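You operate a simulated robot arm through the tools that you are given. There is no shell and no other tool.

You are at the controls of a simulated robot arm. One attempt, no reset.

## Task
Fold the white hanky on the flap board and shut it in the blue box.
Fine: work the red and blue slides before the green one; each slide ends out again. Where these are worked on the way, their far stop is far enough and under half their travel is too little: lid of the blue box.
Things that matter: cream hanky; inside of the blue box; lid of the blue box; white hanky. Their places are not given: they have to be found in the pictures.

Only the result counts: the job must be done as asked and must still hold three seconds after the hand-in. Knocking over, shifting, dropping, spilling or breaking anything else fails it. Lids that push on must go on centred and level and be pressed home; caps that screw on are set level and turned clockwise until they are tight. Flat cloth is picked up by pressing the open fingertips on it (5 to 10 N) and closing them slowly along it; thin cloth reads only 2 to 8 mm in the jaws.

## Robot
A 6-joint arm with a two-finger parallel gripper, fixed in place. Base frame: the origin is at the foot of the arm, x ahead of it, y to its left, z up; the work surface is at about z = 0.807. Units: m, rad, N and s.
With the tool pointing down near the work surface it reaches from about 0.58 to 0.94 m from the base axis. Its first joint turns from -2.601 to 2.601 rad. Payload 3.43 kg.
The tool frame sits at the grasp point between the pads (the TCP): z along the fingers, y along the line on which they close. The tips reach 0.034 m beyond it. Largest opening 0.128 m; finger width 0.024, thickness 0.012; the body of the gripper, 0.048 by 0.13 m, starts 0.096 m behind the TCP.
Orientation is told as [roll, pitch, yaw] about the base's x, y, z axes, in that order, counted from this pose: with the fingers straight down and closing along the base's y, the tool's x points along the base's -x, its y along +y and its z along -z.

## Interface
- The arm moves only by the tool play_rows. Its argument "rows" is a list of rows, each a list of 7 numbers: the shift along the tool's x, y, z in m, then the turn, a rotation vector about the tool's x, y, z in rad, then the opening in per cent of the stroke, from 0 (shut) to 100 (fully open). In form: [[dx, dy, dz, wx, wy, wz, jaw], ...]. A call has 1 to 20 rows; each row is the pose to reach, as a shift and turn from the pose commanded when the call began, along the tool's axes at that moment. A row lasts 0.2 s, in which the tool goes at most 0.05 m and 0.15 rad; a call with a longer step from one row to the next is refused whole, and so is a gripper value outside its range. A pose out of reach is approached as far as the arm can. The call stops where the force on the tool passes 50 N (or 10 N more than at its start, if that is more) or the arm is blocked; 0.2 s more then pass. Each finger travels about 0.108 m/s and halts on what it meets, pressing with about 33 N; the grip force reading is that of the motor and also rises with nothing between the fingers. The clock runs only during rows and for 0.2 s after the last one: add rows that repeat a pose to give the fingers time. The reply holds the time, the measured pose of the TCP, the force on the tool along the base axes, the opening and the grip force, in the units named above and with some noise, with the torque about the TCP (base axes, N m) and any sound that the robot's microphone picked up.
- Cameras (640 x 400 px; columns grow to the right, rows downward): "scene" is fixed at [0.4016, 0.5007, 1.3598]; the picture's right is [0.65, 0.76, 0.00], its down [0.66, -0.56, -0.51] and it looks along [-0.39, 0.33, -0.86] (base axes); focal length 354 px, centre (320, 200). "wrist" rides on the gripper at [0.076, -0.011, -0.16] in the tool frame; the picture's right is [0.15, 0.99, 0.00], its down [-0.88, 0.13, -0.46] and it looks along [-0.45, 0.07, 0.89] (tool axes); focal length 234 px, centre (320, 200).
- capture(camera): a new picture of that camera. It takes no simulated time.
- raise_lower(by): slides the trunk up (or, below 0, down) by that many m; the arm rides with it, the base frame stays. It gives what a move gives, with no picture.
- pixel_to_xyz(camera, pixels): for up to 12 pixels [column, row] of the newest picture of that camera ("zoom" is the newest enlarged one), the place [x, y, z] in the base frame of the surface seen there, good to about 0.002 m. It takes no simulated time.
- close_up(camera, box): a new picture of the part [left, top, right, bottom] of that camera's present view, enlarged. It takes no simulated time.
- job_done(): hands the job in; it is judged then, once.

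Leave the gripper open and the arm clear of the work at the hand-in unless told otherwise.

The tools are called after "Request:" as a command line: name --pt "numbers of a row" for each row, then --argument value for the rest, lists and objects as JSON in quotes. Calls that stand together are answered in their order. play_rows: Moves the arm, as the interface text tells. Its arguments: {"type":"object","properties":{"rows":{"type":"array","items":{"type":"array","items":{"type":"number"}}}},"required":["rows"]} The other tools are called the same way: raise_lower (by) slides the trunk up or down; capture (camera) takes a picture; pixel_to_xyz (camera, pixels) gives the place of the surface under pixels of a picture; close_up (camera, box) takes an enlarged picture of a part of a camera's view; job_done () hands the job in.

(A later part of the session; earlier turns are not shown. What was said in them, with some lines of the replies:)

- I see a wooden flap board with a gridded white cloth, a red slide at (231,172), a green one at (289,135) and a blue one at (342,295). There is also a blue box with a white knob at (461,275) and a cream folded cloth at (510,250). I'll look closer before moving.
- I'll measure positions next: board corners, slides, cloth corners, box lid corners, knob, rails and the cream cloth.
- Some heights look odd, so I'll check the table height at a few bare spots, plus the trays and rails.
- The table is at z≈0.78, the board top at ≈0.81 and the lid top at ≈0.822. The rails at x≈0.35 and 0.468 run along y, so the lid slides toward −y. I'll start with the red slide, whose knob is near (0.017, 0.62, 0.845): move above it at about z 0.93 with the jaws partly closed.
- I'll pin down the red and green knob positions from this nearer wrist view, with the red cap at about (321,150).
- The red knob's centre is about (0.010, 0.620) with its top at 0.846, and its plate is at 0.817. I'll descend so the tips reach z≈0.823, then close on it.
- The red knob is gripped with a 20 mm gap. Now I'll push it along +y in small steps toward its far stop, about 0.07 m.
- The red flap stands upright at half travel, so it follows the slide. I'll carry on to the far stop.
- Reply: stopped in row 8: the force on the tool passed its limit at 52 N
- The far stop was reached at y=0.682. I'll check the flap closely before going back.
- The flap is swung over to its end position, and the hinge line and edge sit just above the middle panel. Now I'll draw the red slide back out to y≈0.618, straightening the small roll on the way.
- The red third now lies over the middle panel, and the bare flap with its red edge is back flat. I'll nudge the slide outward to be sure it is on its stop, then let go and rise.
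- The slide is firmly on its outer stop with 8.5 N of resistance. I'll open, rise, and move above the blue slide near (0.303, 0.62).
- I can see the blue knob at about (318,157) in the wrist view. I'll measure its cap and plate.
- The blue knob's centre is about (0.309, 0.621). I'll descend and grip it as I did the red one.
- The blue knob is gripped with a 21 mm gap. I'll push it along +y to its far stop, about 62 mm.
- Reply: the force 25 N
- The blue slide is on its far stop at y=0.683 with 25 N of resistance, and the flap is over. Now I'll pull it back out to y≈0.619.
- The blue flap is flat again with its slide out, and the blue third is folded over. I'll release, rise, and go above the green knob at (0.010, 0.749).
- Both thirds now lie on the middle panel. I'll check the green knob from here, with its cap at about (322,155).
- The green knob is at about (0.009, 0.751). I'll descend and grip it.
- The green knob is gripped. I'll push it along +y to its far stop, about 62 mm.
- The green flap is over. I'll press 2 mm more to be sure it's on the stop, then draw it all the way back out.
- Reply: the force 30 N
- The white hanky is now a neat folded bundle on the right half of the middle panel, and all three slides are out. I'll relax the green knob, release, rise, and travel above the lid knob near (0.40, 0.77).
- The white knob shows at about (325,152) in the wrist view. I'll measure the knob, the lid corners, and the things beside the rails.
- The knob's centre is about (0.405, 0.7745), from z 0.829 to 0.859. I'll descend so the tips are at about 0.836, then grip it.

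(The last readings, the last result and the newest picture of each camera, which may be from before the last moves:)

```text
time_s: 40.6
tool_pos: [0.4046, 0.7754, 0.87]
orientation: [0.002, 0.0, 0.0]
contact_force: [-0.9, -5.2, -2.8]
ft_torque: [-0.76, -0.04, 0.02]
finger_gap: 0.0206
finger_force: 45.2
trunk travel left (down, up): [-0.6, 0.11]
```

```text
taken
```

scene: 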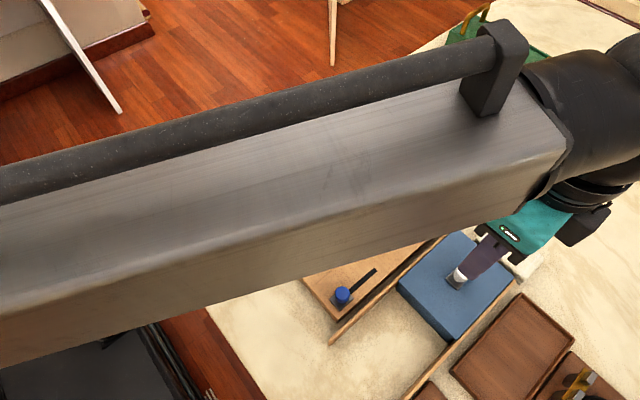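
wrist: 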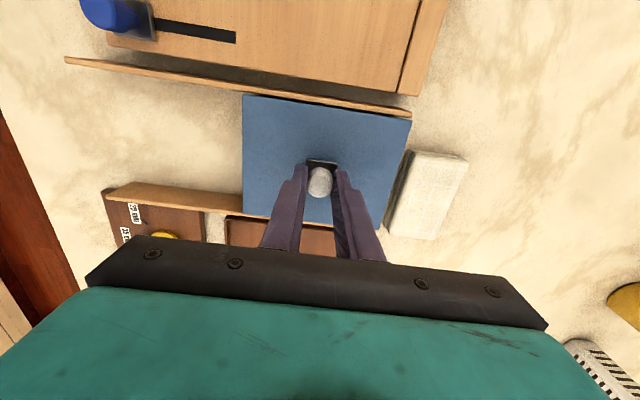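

The lid knob is gripped. I'll pull the lid along −y slowly, 0.04 m first, and check that it slides.

Request:
play_rows --pt "0 -0.004 0 0 0 0 8" --pt "0 -0.008 0 0 0 0 8" --pt "0 -0.013 0 0 0 0 8" --pt "0 -0.018 0 0 0 0 8" --pt "0 -0.024 0 0 0 0 8" --pt "0 -0.03 0 0 0 0 8" --pt "0 -0.036 0 0 0 0 8" --pt "0 -0.042 0 0 0 0 8"

Request:
capture --camera "wrist"

Request:
capture --camera "scene"

```text
time_s: 42.4
tool_pos: [0.4059, 0.7332, 0.8703]
orientation: [0.003, -0.003, -0.001]
contact_force: [3.7, 0.6, 9.9]
ft_torque: [-0.48, -0.09, 0.01]
finger_gap: 0.0208
finger_force: 45.3
trunk travel left (down, up): [-0.6, 0.11]
```

```text
taken
```

wrist: 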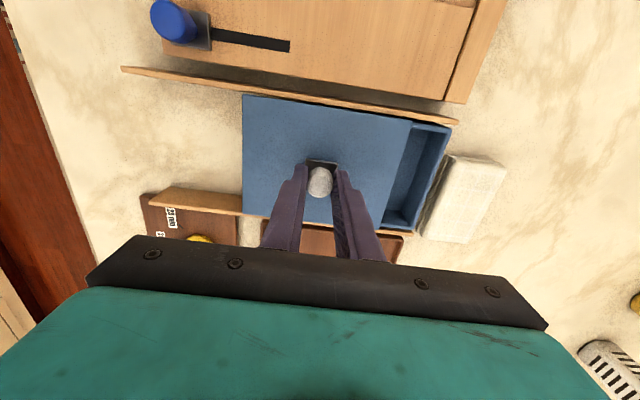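

```text
taken
```

scene: 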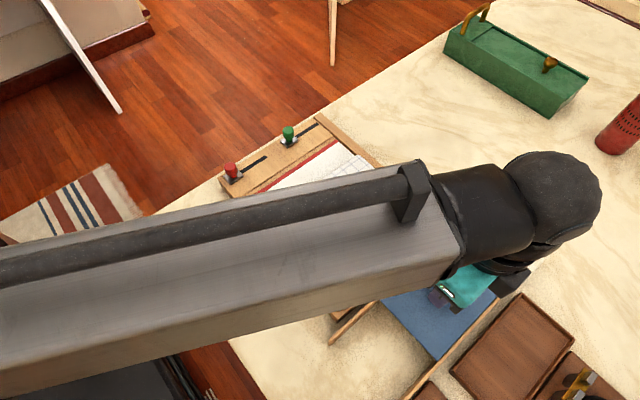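

The lid is sliding and the box interior is appearing on the right. I'll continue to its far stop.

Request:
play_rows --pt "0 -0.006 0 0 0 0 8" --pt "0 -0.012 0 0 0 0 8" --pt "0 -0.018 0 0 0 0 8" --pt "0 -0.024 0 0 0 0 8" --pt "0 -0.03 0 0 0 0 8" --pt "0 -0.036 0 0 0 0 8" --pt "0 -0.042 0 0 0 0 8" --pt "0 -0.048 0 0 0 0 8" --pt "0 -0.054 0 0 0 0 8" --pt "0 -0.06 0 0 0 0 8" --pt "0 -0.065 0 0 0 0 8" --pt "0 -0.07 0 0 0 0 8" --pt "0 -0.073 0 0 0 0 8" --pt "0 -0.076 0 0 0 0 8" --pt "0 -0.079 0 0 0 0 8"

Request:
capture --camera "wrist"

```text
time_s: 45.6
tool_pos: [0.4061, 0.6531, 0.8706]
orientation: [0.005, 0.001, 0.0]
contact_force: [11.8, 0.2, 11.4]
ft_torque: [-0.52, -0.47, -0.03]
finger_gap: 0.021
finger_force: 45.2
trunk travel left (down, up): [-0.6, 0.11]
```

```text
taken
```

wrist: 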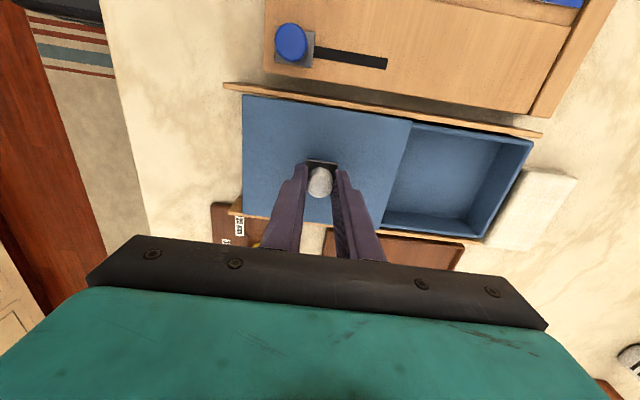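

The lid has moved 0.122 m and the box is empty. I'll go on by small steps until it meets its stop.

Request:
play_rows --pt "-0.0005 -0.003 -0.0005 0 0 0 8" --pt "-0.001 -0.006 -0.0005 0 0 0 8" --pt "-0.001 -0.009 -0.0005 0 0 0 8" --pt "-0.001 -0.011 -0.0005 0 0 0 8"

Request:
capture --camera "wrist"

```text
time_s: 46.6
tool_pos: [0.4049, 0.6435, 0.8717]
orientation: [0.005, -0.001, 0.001]
contact_force: [5.0, 0.4, 8.1]
ft_torque: [-0.51, -0.75, -0.03]
finger_gap: 0.0209
finger_force: 44.8
trunk travel left (down, up): [-0.6, 0.11]
```

```text
taken
```

wrist: 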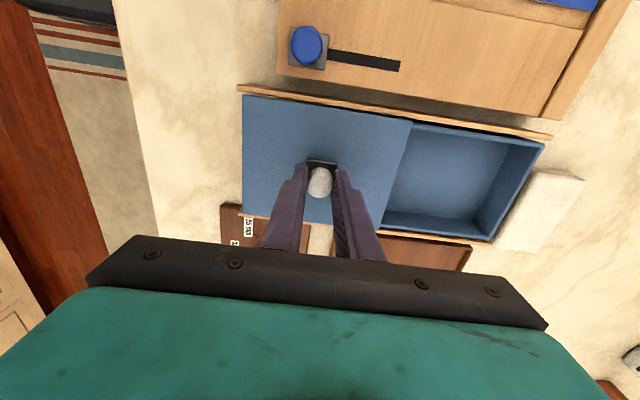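

Request:
close_up --camera "wrist" --box '[220, 70, 600, 280]'

Request:
pixel_to_xyz --camera "wrist" --pixels '[[405, 130], [418, 128], [535, 145], [395, 210], [490, 235], [420, 160], [460, 180], [400, 190], [500, 160], [247, 100], [242, 90], [246, 205]]'

Request:
pixel_to_xyz --camera "wrist" --pixels '[[520, 150], [540, 148], [480, 225], [392, 222], [430, 200], [470, 150], [520, 180], [550, 180], [575, 185], [510, 240]]'

```text
1.68 times, centred on (410, 175) of wrist
```

zoom: 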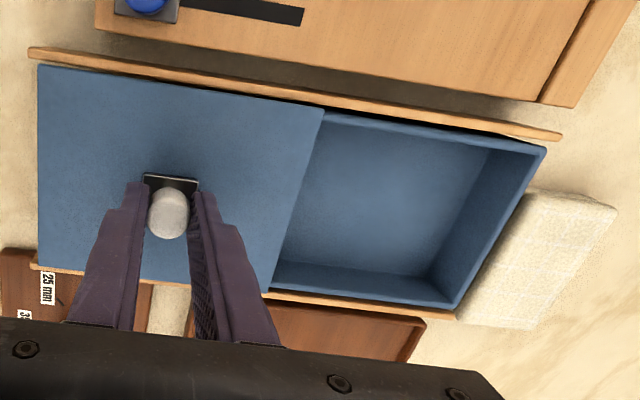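

```text
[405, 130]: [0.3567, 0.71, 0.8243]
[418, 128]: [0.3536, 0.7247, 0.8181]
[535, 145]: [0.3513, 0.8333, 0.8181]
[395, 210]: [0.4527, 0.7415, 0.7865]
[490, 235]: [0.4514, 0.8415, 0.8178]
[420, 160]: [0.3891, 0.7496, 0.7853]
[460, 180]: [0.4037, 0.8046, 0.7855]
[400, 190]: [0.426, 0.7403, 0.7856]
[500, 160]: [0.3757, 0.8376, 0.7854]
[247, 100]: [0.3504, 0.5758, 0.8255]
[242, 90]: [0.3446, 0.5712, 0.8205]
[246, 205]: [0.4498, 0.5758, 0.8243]
```

```text
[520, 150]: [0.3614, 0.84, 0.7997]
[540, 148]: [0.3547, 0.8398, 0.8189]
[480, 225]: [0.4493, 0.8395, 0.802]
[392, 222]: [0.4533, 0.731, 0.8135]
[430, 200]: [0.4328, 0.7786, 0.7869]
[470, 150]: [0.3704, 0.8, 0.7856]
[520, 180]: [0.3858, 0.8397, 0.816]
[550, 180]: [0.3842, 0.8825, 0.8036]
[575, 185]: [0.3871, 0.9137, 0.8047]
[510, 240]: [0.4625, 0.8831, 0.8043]
```

The box inside spans x≈0.358–0.455 and y≈0.712–0.838, with its floor at 0.785 and rim at 0.818. It is empty, and the lid is fully clear after 0.132 m of travel. I'll release the knob and rise, then travel back toward the bundle near (0.16, 0.77).

Request:
play_rows --pt "0 0 0 0 0 0 20" --pt "0 0 0 0 0 0 35" --pt "0 0 0 0 0 0 40" --pt "0 0 -0.03 0 0 0 50" --pt "0 0 -0.06 0 0 0 60" --pt "0.02 0.01 -0.09 0 0 0 70" --pt "0.05 0.03 -0.1 0 0 0 75" --pt "0.085 0.05 -0.1 0 0 0 75" --pt "0.12 0.07 -0.1 0 0 0 75" --pt "0.155 0.09 -0.1 0 0 0 75" --pt "0.19 0.11 -0.1 0 0 0 75" --pt "0.22 0.122 -0.1 0 0 0 75" --pt "0.245 0.127 -0.1 0 0 0 75" --pt "0.245 0.127 -0.1 0 0 0 75"

Request:
capture --camera "wrist"

Request:
capture --camera "scene"

```text
time_s: 49.6
tool_pos: [0.1603, 0.7697, 0.9701]
orientation: [0.005, 0.0, 0.001]
contact_force: [0.7, 0.8, 0.3]
ft_torque: [0.01, -0.01, 0.0]
finger_gap: 0.0961
finger_force: 0.0
trunk travel left (down, up): [-0.6, 0.11]
```

```text
taken
```

wrist: 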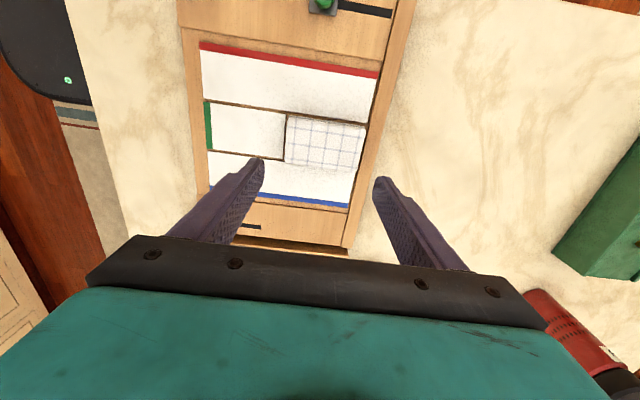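

```text
taken
```

scene: 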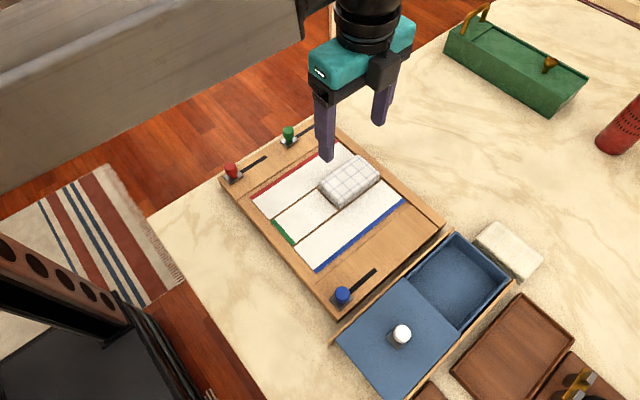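

The bundle is clear in both views, and the box stands open with its lid on the rails. I'll measure the bundle's extents and thickness.

Request:
close_up --camera "scene" --box '[290, 130, 410, 230]'

Request:
pixel_to_xyz --camera "zoom" --pixels '[[170, 250], [320, 145], [465, 240], [245, 385], [320, 250], [250, 345], [245, 320], [180, 270], [455, 270], [350, 300], [200, 240], [430, 230]]'

Request:
close_up --camera "wrist" --box '[270, 90, 390, 190]'

Request:
pixel_to_xyz --camera "zoom" --pixels '[[85, 125], [510, 185], [475, 425], [75, 365], [280, 260], [60, 250], [530, 260], [300, 120], [280, 420], [95, 180], [490, 320]]'

```text
4.00 times, centred on (350, 180) of scene
```

zoom: 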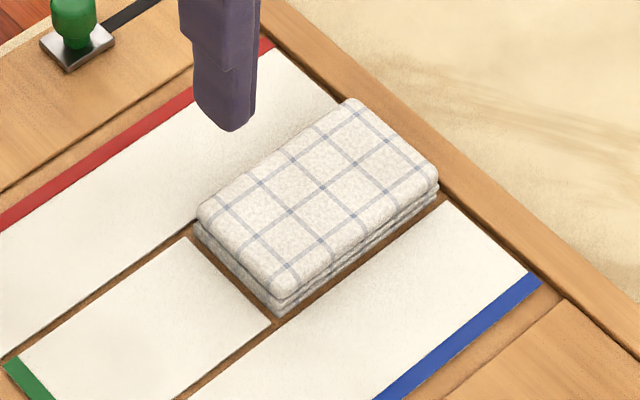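

```text
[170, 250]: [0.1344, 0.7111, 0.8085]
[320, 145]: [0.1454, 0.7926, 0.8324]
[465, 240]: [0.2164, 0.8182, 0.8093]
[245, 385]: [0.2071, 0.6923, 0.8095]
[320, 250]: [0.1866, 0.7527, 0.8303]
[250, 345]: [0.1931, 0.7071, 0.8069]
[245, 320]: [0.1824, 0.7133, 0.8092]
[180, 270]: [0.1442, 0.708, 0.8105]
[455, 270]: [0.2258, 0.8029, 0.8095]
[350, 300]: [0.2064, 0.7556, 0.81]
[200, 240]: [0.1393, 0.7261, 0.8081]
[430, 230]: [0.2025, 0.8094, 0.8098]
```

```text
4.00 times, centred on (330, 140) of wrist
```

zoom: 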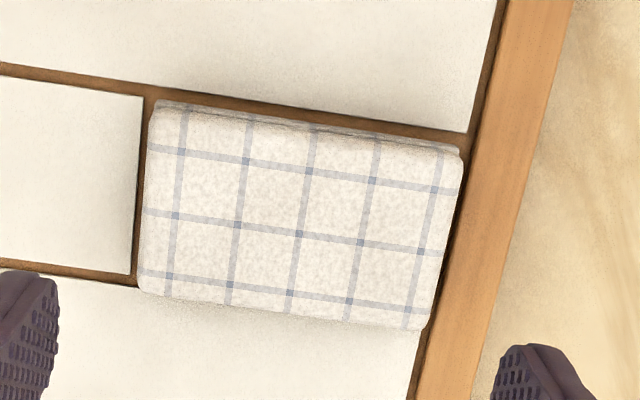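

```text
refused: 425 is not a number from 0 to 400
```

Request:
pixel_to_xyz --camera "zoom" --pixels '[[158, 115], [455, 160], [430, 320], [145, 285], [300, 220], [150, 200], [450, 240], [310, 140], [285, 305], [155, 104], [458, 148], [480, 60]]'

Request:
close_up --camera "scene" --box '[290, 130, 410, 230]'

Request:
pixel_to_xyz --camera "zoom" --pixels '[[205, 212], [350, 102], [435, 170], [280, 290], [200, 230], [278, 315], [437, 192], [320, 190], [240, 265], [360, 245], [275, 150], [395, 140]]'

```text
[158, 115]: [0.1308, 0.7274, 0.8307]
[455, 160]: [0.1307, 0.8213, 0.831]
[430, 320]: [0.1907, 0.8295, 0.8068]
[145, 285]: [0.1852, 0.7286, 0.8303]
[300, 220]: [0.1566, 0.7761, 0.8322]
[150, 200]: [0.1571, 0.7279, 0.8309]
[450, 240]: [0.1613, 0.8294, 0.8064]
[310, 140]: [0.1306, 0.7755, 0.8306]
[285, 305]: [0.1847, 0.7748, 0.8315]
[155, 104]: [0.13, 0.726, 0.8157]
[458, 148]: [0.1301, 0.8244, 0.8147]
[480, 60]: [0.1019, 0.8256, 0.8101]
```

```text
4.00 times, centred on (350, 180) of scene
```

zoom: 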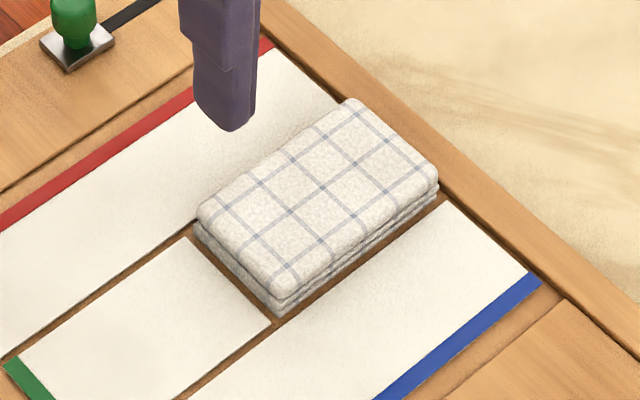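

```text
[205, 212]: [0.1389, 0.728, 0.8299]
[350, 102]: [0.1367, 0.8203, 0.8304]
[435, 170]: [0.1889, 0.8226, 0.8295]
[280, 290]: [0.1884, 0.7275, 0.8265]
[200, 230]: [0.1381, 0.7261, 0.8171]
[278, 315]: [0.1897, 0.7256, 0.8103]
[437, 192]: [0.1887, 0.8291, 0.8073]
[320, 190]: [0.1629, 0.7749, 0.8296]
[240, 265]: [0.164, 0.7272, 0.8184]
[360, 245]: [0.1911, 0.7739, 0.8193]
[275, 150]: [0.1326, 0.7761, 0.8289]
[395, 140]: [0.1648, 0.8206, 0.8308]
```

The bundle is x 0.130–0.190, y 0.727–0.824, z 0.809–0.832. I'll grip it across its short side (x), so I'll turn the tool +90° in yaw above its centre (0.160, 0.775).

Request:
play_rows --pt "0 0.001 0 0 0 -0.14 75" --pt "0 0.002 0 0 0 -0.28 75" --pt "0 0.003 0 0 0 -0.42 75" --pt "0 0.004 0 0 0 -0.56 75" --pt "0 0.005 0 0 0 -0.7 75" --pt "0 0.005 0 0 0 -0.84 75" --pt "0 0.005 0 0 0 -0.98 75" --pt "0 0.005 0 0 0 -1.12 75" --pt "0 0.005 0 0 0 -1.26 75" --pt "0 0.005 0 0 0 -1.4 75" --pt "0 0.005 0 0 0 -1.5 75" --pt "0 0.005 0 0 0 -1.5708 75" --pt "0 0.005 0 0 0 -1.5708 75"

Request:
capture --camera "wrist"

Request:
capture --camera "scene"

```text
time_s: 52.4
tool_pos: [0.161, 0.7741, 0.9704]
orientation: [0.0, -0.004, 1.573]
contact_force: [0.0, 0.0, 0.5]
ft_torque: [0.03, 0.03, -0.02]
finger_gap: 0.0962
finger_force: 0.1
trunk travel left (down, up): [-0.6, 0.11]
```

```text
taken
```

wrist: 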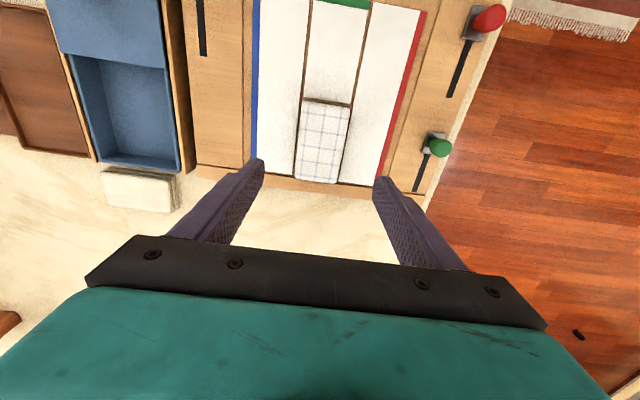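

```text
taken
```

scene: 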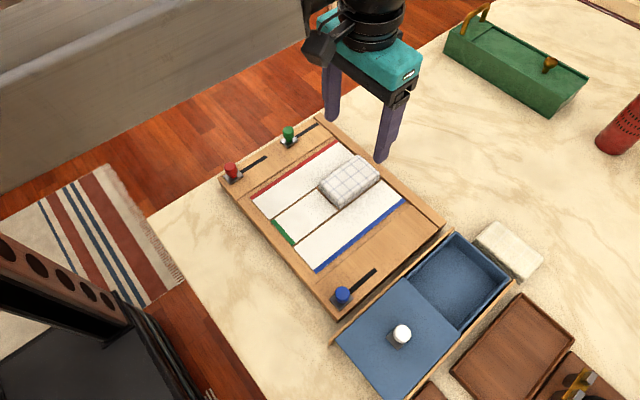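

The tool is turned and the bundle sits centred between the fingers. I'll descend first to z 0.855 (tips at about 0.821) with the jaws at 72%.

Request:
play_rows --pt "0 0 0.03 0 0 0 72" --pt "0 0 0.06 0 0 0 72" --pt "0 0 0.085 0 0 0 72" --pt "0 0 0.105 0 0 0 72" --pt "0 0 0.115 0 0 0 72" --pt "0 0 0.115 0 0 0 72"

Request:
capture --camera "wrist"

Request:
close_up --camera "scene" --box '[260, 90, 440, 240]'

```text
time_s: 53.8
tool_pos: [0.1619, 0.7759, 0.8563]
orientation: [0.0, -0.004, 1.571]
contact_force: [0.6, 0.9, 1.0]
ft_torque: [0.03, 0.0, 0.02]
finger_gap: 0.0921
finger_force: 0.1
trunk travel left (down, up): [-0.6, 0.11]
```

```text
taken
```

wrist: 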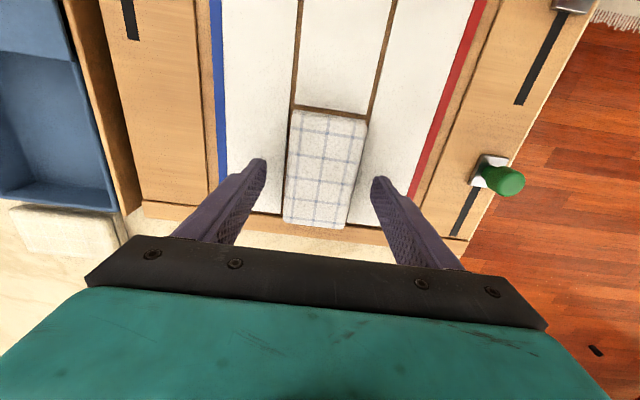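

```text
2.67 times, centred on (350, 165) of scene
```

zoom: 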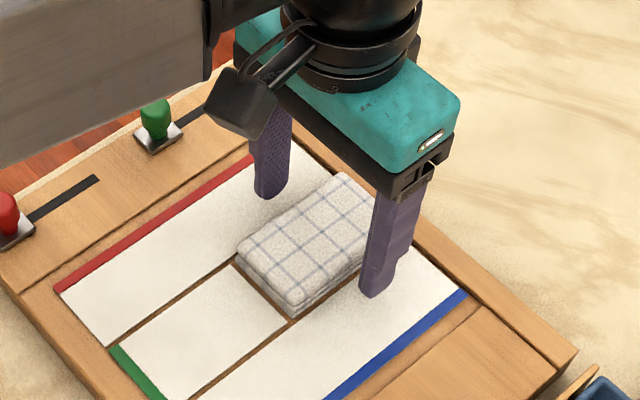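

The fingers straddle the bundle. I'll lower gently toward the panels, aiming for the tips at about 0.8125.

Request:
play_rows --pt "0 0 0.003 0 0 0 72" --pt "0 0 0.006 0 0 0 72" --pt "0 0 0.008 0 0 0 72" --pt "0 0 0.009 0 0 0 72" --pt "0 0 0.009 0 0 0 72"

```text
time_s: 55.0
tool_pos: [0.1608, 0.7758, 0.8474]
orientation: [0.001, -0.004, 1.57]
contact_force: [0.9, 0.0, -0.2]
ft_torque: [0.0, 0.01, -0.01]
finger_gap: 0.092
finger_force: 0.0
trunk travel left (down, up): [-0.6, 0.11]
```

No contact yet, with the tips at about 0.813. I'll lower another 1.5 mm and read the force.

Request:
play_rows --pt "0 0 0.0007 0 0 0 72" --pt "0 0 0.0015 0 0 0 72" --pt "0 0 0.0015 0 0 0 72"

```text
time_s: 55.8
tool_pos: [0.1599, 0.7762, 0.8448]
orientation: [-0.001, -0.003, 1.571]
contact_force: [0.0, 0.7, 0.2]
ft_torque: [0.01, 0.01, 0.0]
finger_gap: 0.0925
finger_force: 0.0
trunk travel left (down, up): [-0.6, 0.11]
```

There's still no contact, so the tips are just above the panels. I'll close slowly on the bundle.

Request:
play_rows --pt "0 0 0 0 0 0 66" --pt "0 0 0 0 0 0 60" --pt "0 0 0 0 0 0 55" --pt "0 0 0 0 0 0 51" --pt "0 0 0 0 0 0 48" --pt "0 0 0 0 0 0 46" --pt "0 0 0 0 0 0 44" --pt "0 0 0 0 0 0 44"

Request:
capture --camera "wrist"

Request:
close_up --camera "scene" --box '[260, 90, 440, 240]'

```text
time_s: 57.6
tool_pos: [0.1612, 0.7755, 0.8445]
orientation: [0.0, -0.005, 1.57]
contact_force: [0.5, -0.6, 1.1]
ft_torque: [0.02, 0.02, -0.04]
finger_gap: 0.0588
finger_force: 32.9
trunk travel left (down, up): [-0.6, 0.11]
```

```text
taken
```

wrist: 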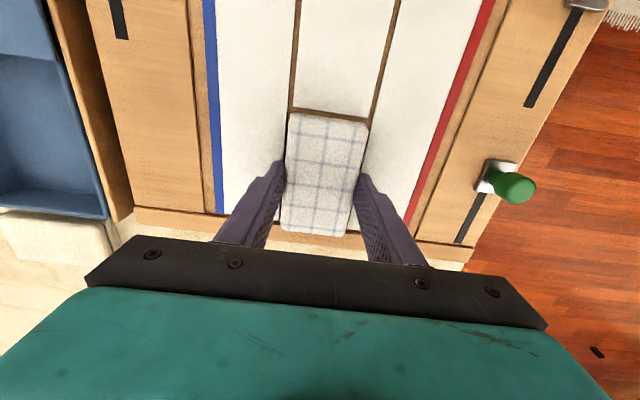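

```text
2.67 times, centred on (350, 165) of scene
```

zoom: 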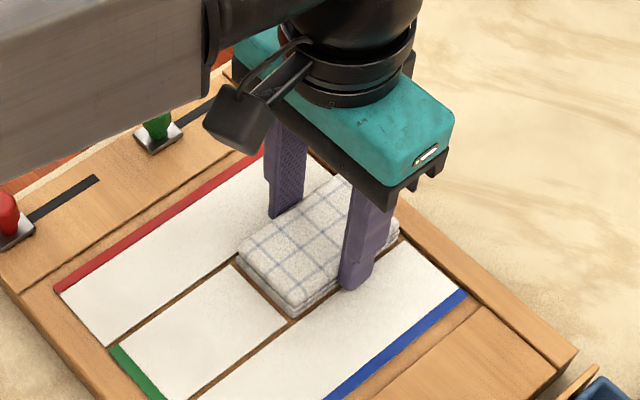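

The bundle is held at a 59 mm gap with 33 N and shows no buckling. I'll lift it slowly by 3 cm, holding the grip, and check.

Request:
play_rows --pt "0 0 0 0 0 0 42" --pt "0 0 0 0 0 0 42" --pt "0 0 -0.004 0 0 0 42" --pt "0 0 -0.01 0 0 0 42" --pt "0 0 -0.016 0 0 0 42" --pt "0 0 -0.023 0 0 0 42" --pt "0 0 -0.03 0 0 0 42"

Request:
capture --camera "wrist"

Request:
close_up --camera "scene" --box '[260, 90, 440, 240]'

```text
time_s: 59.2
tool_pos: [0.1615, 0.7745, 0.8746]
orientation: [-0.001, -0.003, 1.57]
contact_force: [-0.2, -0.3, -0.7]
ft_torque: [-0.01, -0.02, -0.01]
finger_gap: 0.0589
finger_force: 33.2
trunk travel left (down, up): [-0.6, 0.11]
```

```text
taken
```

wrist: 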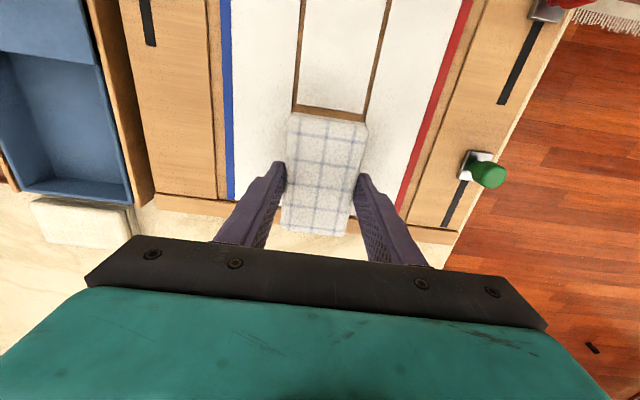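

```text
2.67 times, centred on (350, 165) of scene
```

zoom: 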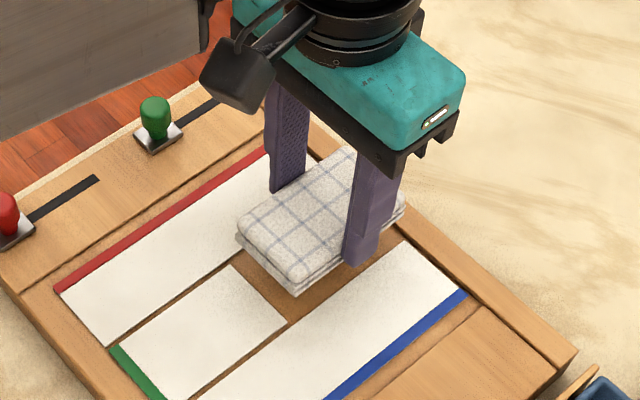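

The bundle came up whole and level. I'll rise and carry it to above the box centre (0.405, 0.774).

Request:
play_rows --pt "0 0 -0.02 0 0 0 42" --pt "0 0 -0.04 0 0 0 42" --pt "0 -0.02 -0.055 0 0 0 42" --pt "0 -0.045 -0.055 0 0 0 42" --pt "0 -0.07 -0.055 0 0 0 42" --pt "0 -0.095 -0.055 0 0 0 42" --pt "0 -0.12 -0.055 0 0 0 42" --pt "0 -0.145 -0.055 0 0 0 42" --pt "0 -0.17 -0.055 0 0 0 42" --pt "0 -0.195 -0.055 0 0 0 42" --pt "0 -0.215 -0.055 0 0 0 42" --pt "0 -0.23 -0.055 0 0 0 42" --pt "0 -0.24 -0.055 0 0 0 42" --pt "0 -0.244 -0.055 0 0 0 42" --pt "0 -0.244 -0.055 0 0 0 42"

Request:
capture --camera "wrist"

Request:
capture --camera "scene"

```text
time_s: 62.4
tool_pos: [0.4051, 0.7741, 0.9309]
orientation: [0.001, -0.004, 1.569]
contact_force: [0.7, 0.3, 0.3]
ft_torque: [0.01, 0.02, 0.0]
finger_gap: 0.0588
finger_force: 32.6
trunk travel left (down, up): [-0.6, 0.11]
```

```text
taken
```

wrist: 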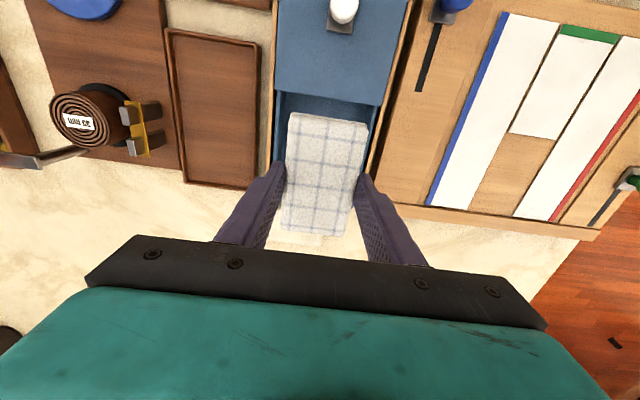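

```text
taken
```

scene: 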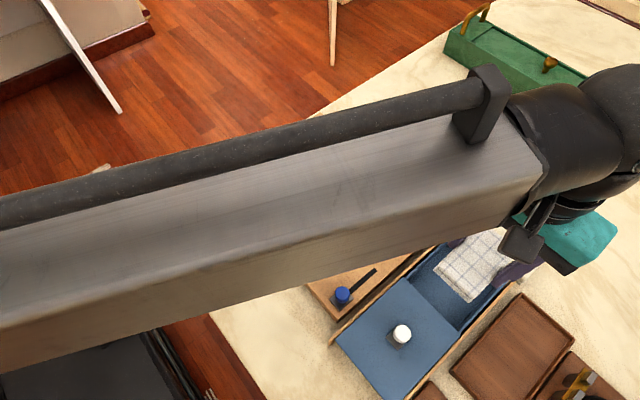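

I'll check the bundle's edges against the box's inner walls in this view before lowering.

Request:
close_up --camera "wrist" --box '[240, 60, 420, 260]'

Request:
pixel_to_xyz --camera "wrist" --pixels '[[293, 118], [365, 128], [284, 230], [343, 235], [327, 112], [279, 130], [283, 97], [376, 107], [378, 100], [372, 140], [277, 95], [330, 180]]'

```text
2.00 times, centred on (330, 160) of wrist
```

zoom: 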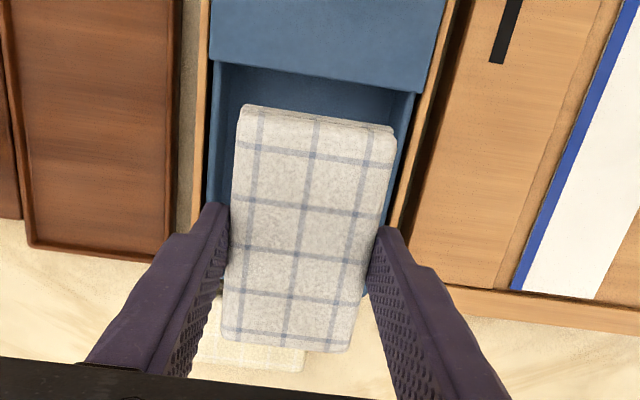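

```text
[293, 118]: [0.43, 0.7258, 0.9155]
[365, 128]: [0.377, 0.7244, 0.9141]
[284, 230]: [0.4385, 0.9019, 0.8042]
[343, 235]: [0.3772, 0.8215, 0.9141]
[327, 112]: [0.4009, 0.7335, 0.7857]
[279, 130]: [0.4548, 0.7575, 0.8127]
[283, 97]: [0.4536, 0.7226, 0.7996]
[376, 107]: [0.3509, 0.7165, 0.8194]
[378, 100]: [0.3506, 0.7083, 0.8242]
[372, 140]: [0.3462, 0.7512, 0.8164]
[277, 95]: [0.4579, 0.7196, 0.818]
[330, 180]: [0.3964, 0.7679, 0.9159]
```

The bundle (x 0.376–0.431, y 0.725–0.822) is well inside the opening (x 0.354–0.454, y 0.712–0.838). I'll lower it in steps to z≈0.84 first, watching the force.

Request:
play_rows --pt "0 0.001 0.02 0 0 0 42" --pt "0 0.001 0.04 0 0 0 42" --pt "0 0.001 0.055 0 0 0 42" --pt "0 0.001 0.067 0 0 0 42" --pt "0 0.001 0.077 0 0 0 42" --pt "0 0.001 0.085 0 0 0 42" --pt "0 0.001 0.09 0 0 0 42" --pt "0 0.001 0.09 0 0 0 42"

Request:
capture --camera "wrist"

```text
time_s: 64.2
tool_pos: [0.4033, 0.7759, 0.8397]
orientation: [0.0, -0.003, 1.572]
contact_force: [-1.2, 0.6, 0.1]
ft_torque: [0.03, 0.02, 0.01]
finger_gap: 0.0586
finger_force: 33.4
trunk travel left (down, up): [-0.6, 0.11]
```

```text
taken
```

wrist: 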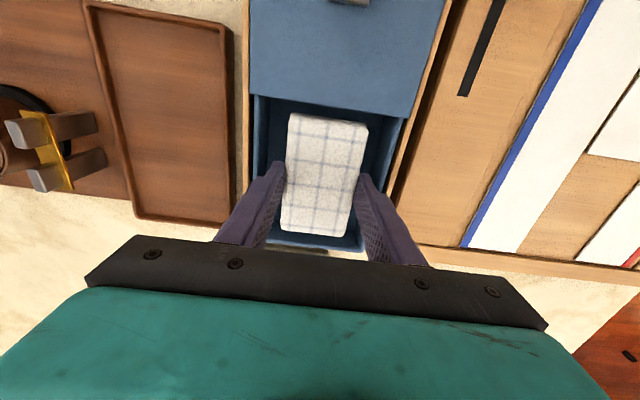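

It is going in clear, with no force. I'll lower the last 15 mm slowly.

Request:
play_rows --pt "0 0 0.004 0 0 0 42" --pt "0 0 0.008 0 0 0 42" --pt "0 0 0.011 0 0 0 42" --pt "0 0 0.014 0 0 0 42" --pt "0 0 0.016 0 0 0 42" --pt "0 0 0.016 0 0 0 42"

Request:
close_up --camera "wrist" --box '[220, 80, 440, 260]'

```text
time_s: 65.6
tool_pos: [0.4034, 0.7756, 0.8238]
orientation: [-0.002, -0.004, 1.573]
contact_force: [-1.0, 0.4, -0.3]
ft_torque: [0.0, -0.01, -0.02]
finger_gap: 0.0587
finger_force: 33.0
trunk travel left (down, up): [-0.6, 0.11]
```

```text
2.22 times, centred on (330, 170) of wrist
```

zoom: 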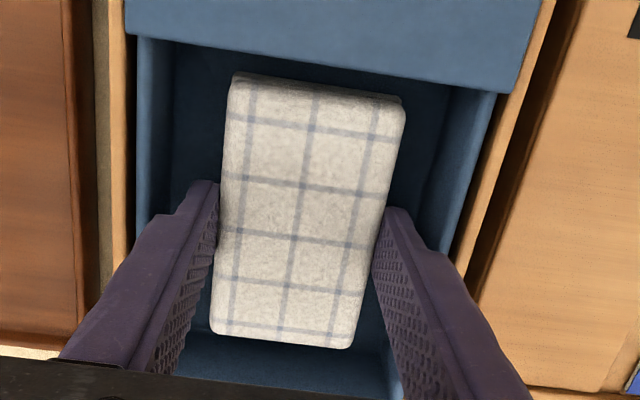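

There's still no contact. I'll lower 1 mm at a time until a light touch on the floor.

Request:
play_rows --pt "0 0 0.001 0 0 0 42" --pt "0 0 0.002 0 0 0 42" --pt "0 0 0.0025 0 0 0 42" --pt "0 0 0.0025 0 0 0 42"

```text
time_s: 66.6
tool_pos: [0.404, 0.7747, 0.8227]
orientation: [-0.001, -0.006, 1.571]
contact_force: [-2.4, 2.8, 10.5]
ft_torque: [-0.16, 0.13, -0.05]
finger_gap: 0.0586
finger_force: 32.8
trunk travel left (down, up): [-0.6, 0.11]
```

The bundle touches the floor with 10 N. I'll ease up 1 mm and open only a little, to 52%, so the fingers don't hit the walls.

Request:
play_rows --pt "0 0 -0.001 0 0 0 42" --pt "0 0 -0.001 0 0 0 46" --pt "0 0 -0.001 0 0 0 49" --pt "0 0 -0.001 0 0 0 51" --pt "0 0 -0.001 0 0 0 52" --pt "0 0 -0.001 0 0 0 52"

Request:
close_up --camera "wrist" --box '[220, 80, 440, 260]'

```text
time_s: 68.0
tool_pos: [0.4034, 0.7758, 0.8224]
orientation: [0.0, -0.003, 1.57]
contact_force: [0.5, -0.4, 1.4]
ft_torque: [-0.02, -0.04, 0.01]
finger_gap: 0.0667
finger_force: 0.0
trunk travel left (down, up): [-0.6, 0.11]
```

```text
2.22 times, centred on (330, 170) of wrist
```

zoom: 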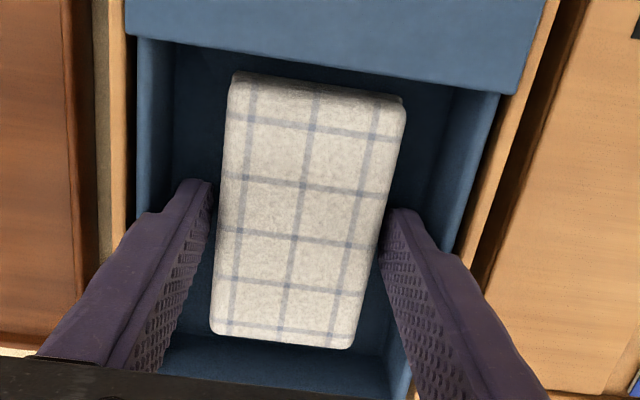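

The bundle is released and lies in the box with both fingers clear of it and of the walls. I'll rise straight up slowly.

Request:
play_rows --pt "0 0 -0.005 0 0 0 52" --pt "0 0 -0.015 0 0 0 52" --pt "0 0 -0.03 0 0 0 52" --pt "0 0 -0.05 0 0 0 52" --pt "0 0 -0.08 0 0 0 52" --pt "0 0 -0.11 0 0 0 52" --pt "0 0 -0.14 0 0 0 52" --pt "0 0 -0.14 0 0 0 52"

Request:
capture --camera "wrist"

Request:
capture --camera "scene"

```text
time_s: 69.8
tool_pos: [0.4031, 0.7731, 0.9634]
orientation: [-0.001, -0.004, 1.572]
contact_force: [0.0, -0.7, 0.3]
ft_torque: [-0.01, 0.01, 0.01]
finger_gap: 0.0665
finger_force: 0.0
trunk travel left (down, up): [-0.6, 0.11]
```

```text
taken
```

wrist: 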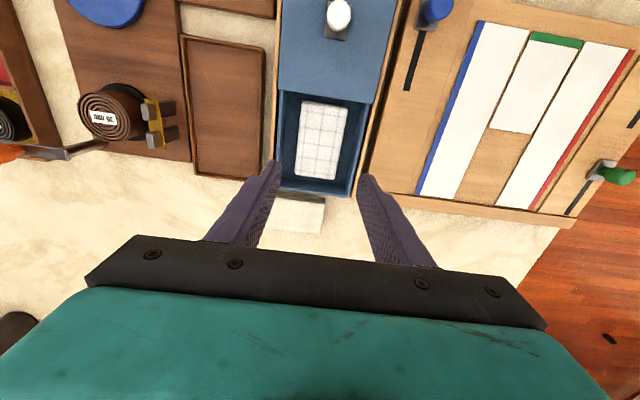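

```text
taken
```

scene: 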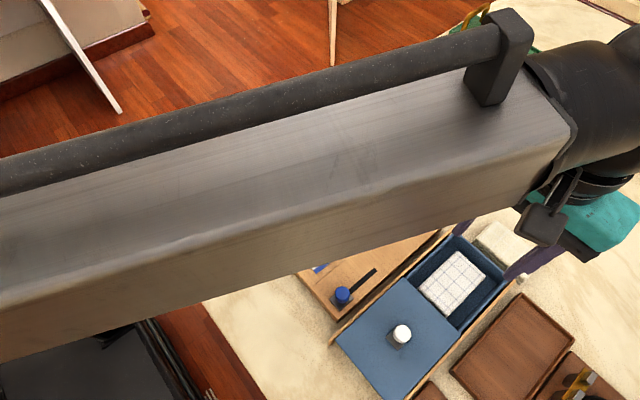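

The bundle sits flat in the box. I'll check its top height against the rim, then turn the tool back and go above the lid knob.

Request:
pixel_to_xyz --camera "wrist" --pixels '[[305, 108], [343, 112], [300, 175], [335, 178], [320, 140], [338, 15], [285, 95], [370, 103], [345, 190], [285, 185]]'

Request:
play_rows --pt "0.01 0 0 0 0 0.14 50" --pt "0.022 0 0 0 0 0.28 45" --pt "0.034 0 0 0 0 0.42 40" --pt "0.046 0 0 0 0 0.56 40" --pt "0.058 0 0 0 0 0.7 40" --pt "0.07 0 0 0 0 0.84 40" --pt "0.082 0 0 0 0 0.98 40" --pt "0.094 0 0 0 0 1.12 40" --pt "0.106 0 0 0 0 1.26 40" --pt "0.118 0 0 0 0 1.4 40" --pt "0.126 0 0 0 0 1.5 40" --pt "0.13 0 0 0 0 1.5708 40" --pt "0.13 0 0 0 0 1.5708 40"

Request:
capture --camera "wrist"

Request:
capture --camera "scene"

```text
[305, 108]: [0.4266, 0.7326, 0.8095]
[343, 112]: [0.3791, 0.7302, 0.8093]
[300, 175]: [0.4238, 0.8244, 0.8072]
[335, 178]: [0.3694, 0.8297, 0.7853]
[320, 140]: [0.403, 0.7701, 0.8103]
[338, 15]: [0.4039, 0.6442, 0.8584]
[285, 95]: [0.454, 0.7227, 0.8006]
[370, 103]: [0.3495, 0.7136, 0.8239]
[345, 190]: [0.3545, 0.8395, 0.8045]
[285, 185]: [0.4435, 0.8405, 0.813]
```

```text
time_s: 72.6
tool_pos: [0.4055, 0.6439, 0.9616]
orientation: [0.002, 0.0, -0.003]
contact_force: [0.1, -0.4, -0.1]
ft_torque: [-0.03, -0.01, -0.01]
finger_gap: 0.0512
finger_force: 0.1
trunk travel left (down, up): [-0.6, 0.11]
```

```text
taken
```

wrist: 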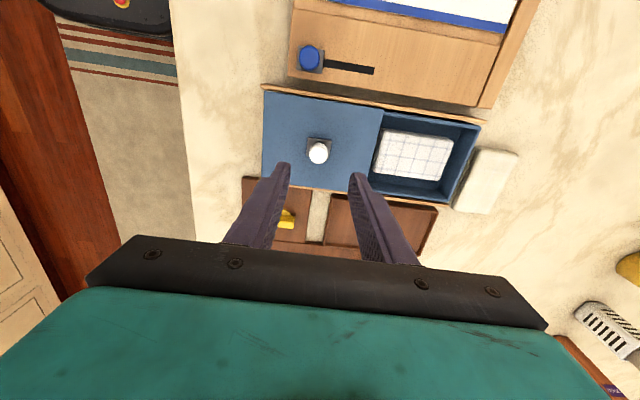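

```text
taken
```

scene: 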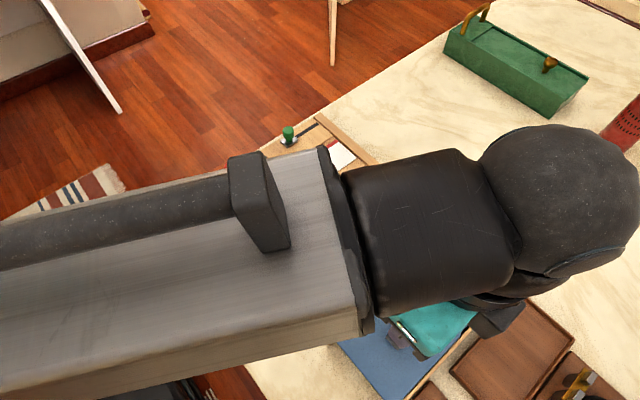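

The bundle's top is at 0.810, below the rim at 0.818, so the lid will pass over it. The knob is right under the tool at (0.405, 0.644). I'll descend and grip it.

Request:
play_rows --pt "0.0005 0 0.025 0 0 0 40" --pt "0.0005 0 0.05 0 0 0 40" --pt "0.0005 0 0.075 0 0 0 40" --pt "0.0005 0 0.091 0 0 0 40" --pt "0.0005 0 0.091 0 0 0 40" --pt "0.0005 0 0.091 0 0 0 25" --pt "0.0005 0 0.091 0 0 0 15" --pt "0.0005 0 0.091 0 0 0 8" --pt "0.0005 0 0.091 0 0 0 8"

Request:
capture --camera "wrist"

```text
time_s: 74.6
tool_pos: [0.4016, 0.6449, 0.8704]
orientation: [0.004, 0.0, 0.001]
contact_force: [-0.5, 0.7, -3.0]
ft_torque: [-0.56, -0.08, 0.0]
finger_gap: 0.0208
finger_force: 44.9
trunk travel left (down, up): [-0.6, 0.11]
```

```text
taken
```

wrist: 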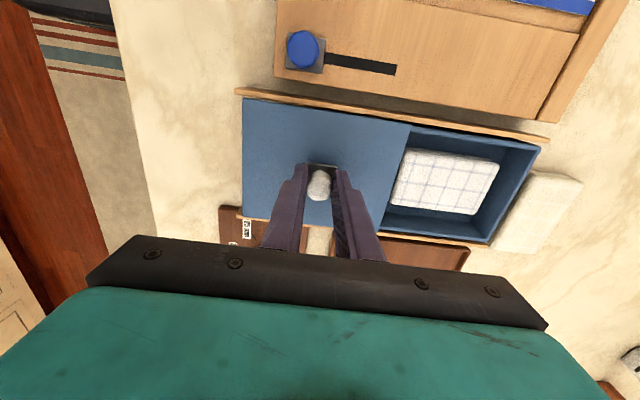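

The knob is gripped. I'll push the lid along +y, at most 8 mm per row, to shut it; it needs about 0.131 m.

Request:
play_rows --pt "0 0.004 0 0 0 0 8" --pt "0 0.01 0 0 0 0 8" --pt "0 0.016 0 0 0 0 8" --pt "0 0.023 0 0 0 0 8" --pt "0 0.03 0 0 0 0 8" --pt "0 0.037 0 0 0 0 8" --pt "0 0.044 0 0 0 0 8" --pt "0 0.051 0 0 0 0 8" --pt "0 0.058 0 0 0 0 8" --pt "0 0.065 0 0 0 0 8" --pt "0 0.072 0 0 0 0 8" --pt "0 0.079 0 0 0 0 8" --pt "0 0.086 0 0 0 0 8" --pt "0 0.093 0 0 0 0 8" --pt "0 0.1 0 0 0 0 8" --pt "0 0.107 0 0 0 0 8" --pt "0 0.114 0 0 0 0 8" --pt "0 0.12 0 0 0 0 8"

Request:
capture --camera "wrist"

```text
time_s: 78.4
tool_pos: [0.4022, 0.7657, 0.8697]
orientation: [0.001, 0.0, -0.002]
contact_force: [-17.0, -1.0, -19.5]
ft_torque: [-0.54, 0.5, 0.04]
finger_gap: 0.021
finger_force: 44.7
trunk travel left (down, up): [-0.6, 0.11]
```

```text
taken
```

wrist: 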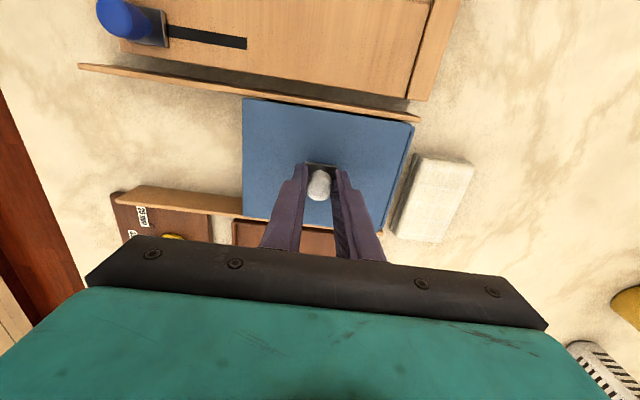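

The lid is nearly shut. The side and vertical loads have built up a bit (−17 N, −19 N), so I'll ease 1 mm toward −x and down while closing the last 10–12 mm.

Request:
play_rows --pt "0.001 0.002 0.001 0 0 0 8" --pt "0.001 0.004 0.001 0 0 0 8" --pt "0.001 0.006 0.001 0 0 0 8" --pt "0.001 0.008 0.001 0 0 0 8" --pt "0.001 0.0095 0.001 0 0 0 8" --pt "0.001 0.011 0.001 0 0 0 8" --pt "0.001 0.0125 0.001 0 0 0 8"

Request:
capture --camera "wrist"

```text
time_s: 80.0
tool_pos: [0.4024, 0.7768, 0.8703]
orientation: [-0.002, 0.0, 0.0]
contact_force: [-12.7, -19.2, -12.8]
ft_torque: [0.07, -0.6, -0.11]
finger_gap: 0.021
finger_force: 45.0
trunk travel left (down, up): [-0.6, 0.11]
```

```text
taken
```

wrist: 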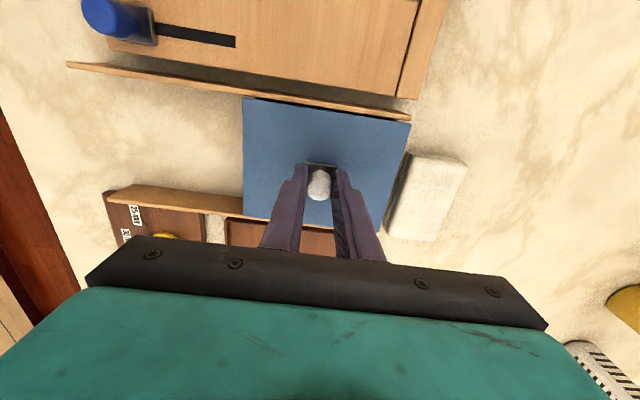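

The lid is home: y=0.777 against a 19 N stop, and it was 0.775 at the start. I'll ease the load, open and rise, then inspect.

Request:
play_rows --pt "0.001 -0.001 0.001 0 0 0 8" --pt "0.001 -0.001 0.001 0 0 0 20" --pt "0.001 -0.001 0.001 0 0 0 35" --pt "0.001 -0.001 0.001 0 0 0 40" --pt "0.001 -0.001 -0.03 0 0 0 45" --pt "0.001 -0.001 -0.06 0 0 0 55" --pt "0.001 -0.001 -0.1 0 0 0 70" --pt "0.001 -0.001 -0.13 0 0 0 80" --pt "0.001 -0.001 -0.13 0 0 0 80"

Request:
capture --camera "wrist"

Request:
close_up --camera "wrist" --box '[180, 40, 460, 240]'

```text
time_s: 82.0
tool_pos: [0.402, 0.7763, 1.0007]
orientation: [0.003, 0.001, 0.0]
contact_force: [0.4, 0.1, -0.1]
ft_torque: [-0.01, -0.01, 0.0]
finger_gap: 0.1024
finger_force: 0.0
trunk travel left (down, up): [-0.6, 0.11]
```

```text
taken
```

wrist: 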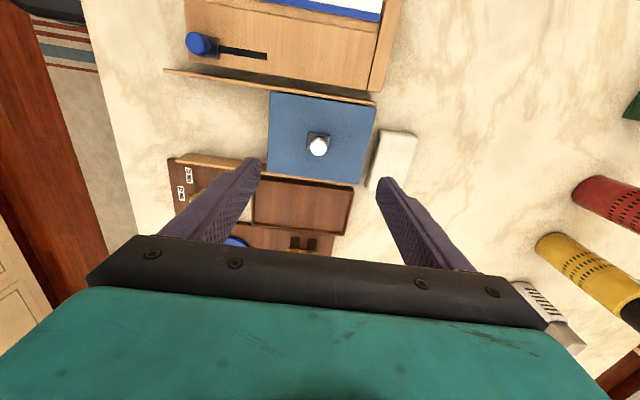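

```text
2.00 times, centred on (320, 140) of wrist
```

zoom: 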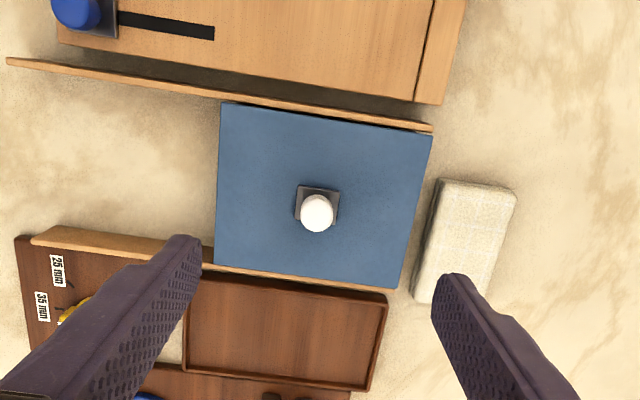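

The lid covers the box fully, and the cream hanky and the trays haven't moved. I'll retreat to the start pose (0.158, 0.667, 1.036) with the jaws open and check the whole scene.

Request:
play_rows --pt "0 0 -0.02 0 0 0 90" --pt "0.03 -0.013 -0.035 0 0 0 100" --pt "0.065 -0.029 -0.035 0 0 0 100" --pt "0.1 -0.045 -0.035 0 0 0 100" --pt "0.135 -0.06 -0.035 0 0 0 100" --pt "0.17 -0.076 -0.035 0 0 0 100" --pt "0.205 -0.092 -0.035 0 0 0 100" --pt "0.23 -0.103 -0.035 0 0 0 100" --pt "0.244 -0.109 -0.035 0 0 0 100" --pt "0.244 -0.109 -0.035 0 0 0 100"

Request:
capture --camera "scene"

Request:
capture --camera "wrist"

Request:
close_up --camera "scene" --box '[200, 100, 460, 350]'

Request:
close_up --camera "scene" --box '[380, 200, 640, 400]'

```text
time_s: 84.2
tool_pos: [0.1584, 0.6666, 1.0354]
orientation: [0.003, -0.001, -0.001]
contact_force: [0.9, -0.5, -1.5]
ft_torque: [0.02, -0.01, 0.04]
finger_gap: 0.128
finger_force: 0.1
trunk travel left (down, up): [-0.6, 0.11]
```

```text
taken
```

scene: 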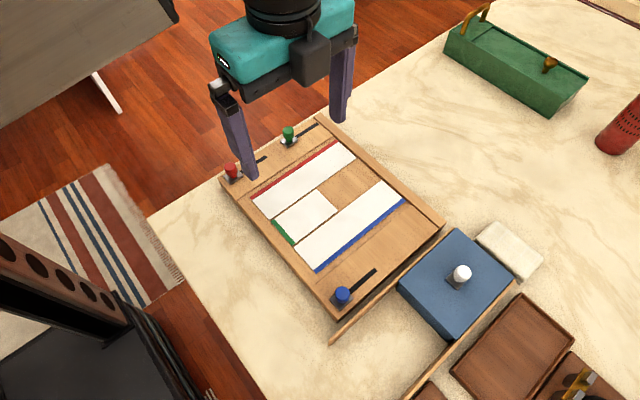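

```text
taken
```

wrist: 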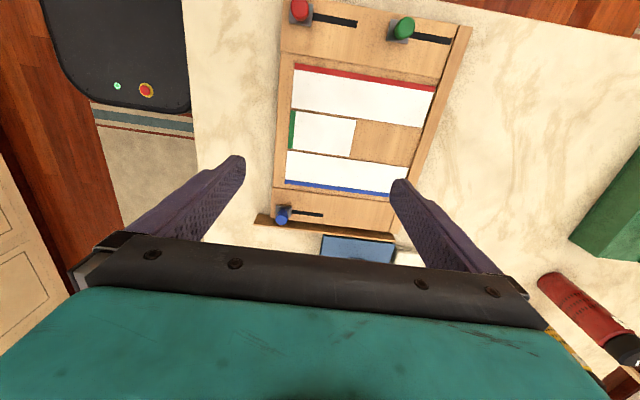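

```text
1.60 times, centred on (330, 225) of scene
```

zoom: 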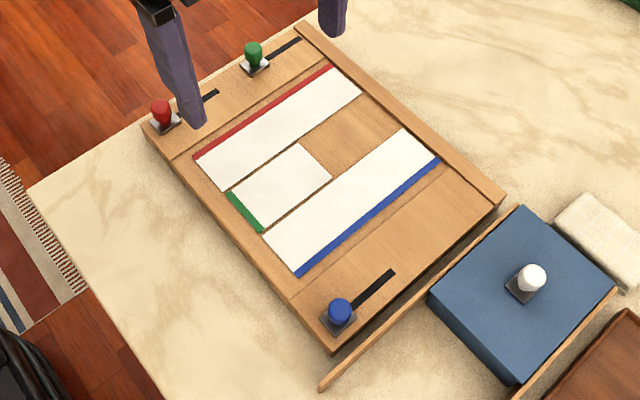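

```text
2.00 times, centred on (510, 300) of scene
```

zoom: 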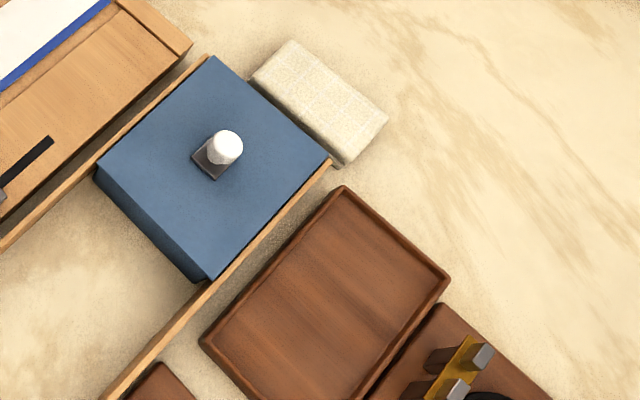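

The pictures match the start view: all three slides are out at (231,171), (289,133) and (342,294), the flaps lie flat, and the blue lid is shut at its original place. The cream hanky and everything else have not moved. The arm is clear with the gripper open, so I'm handing in.

Request:
job_done

```text
The job is handed in.
```

The white hanky is folded and shut in the blue box, and the job is handed in. I don't have the verdict; what follows is from the last readings and pictures before the hand-in.

- **Fold:** I worked the red slide, then the blue, then the green. Each went to its far stop and back out, and all three flaps lie flat.
- **Box:** I pulled the lid open 0.132 m without meeting a far stop, which cleared the whole opening. I set the bundle flat inside, with its top about 8 mm below the rim, and pushed the lid shut until it met its stop. It sits where it started.
- **Everything else:** The cream hanky and the other objects show no change from the starting pictures. The arm is back at its starting pose with the gripper open.
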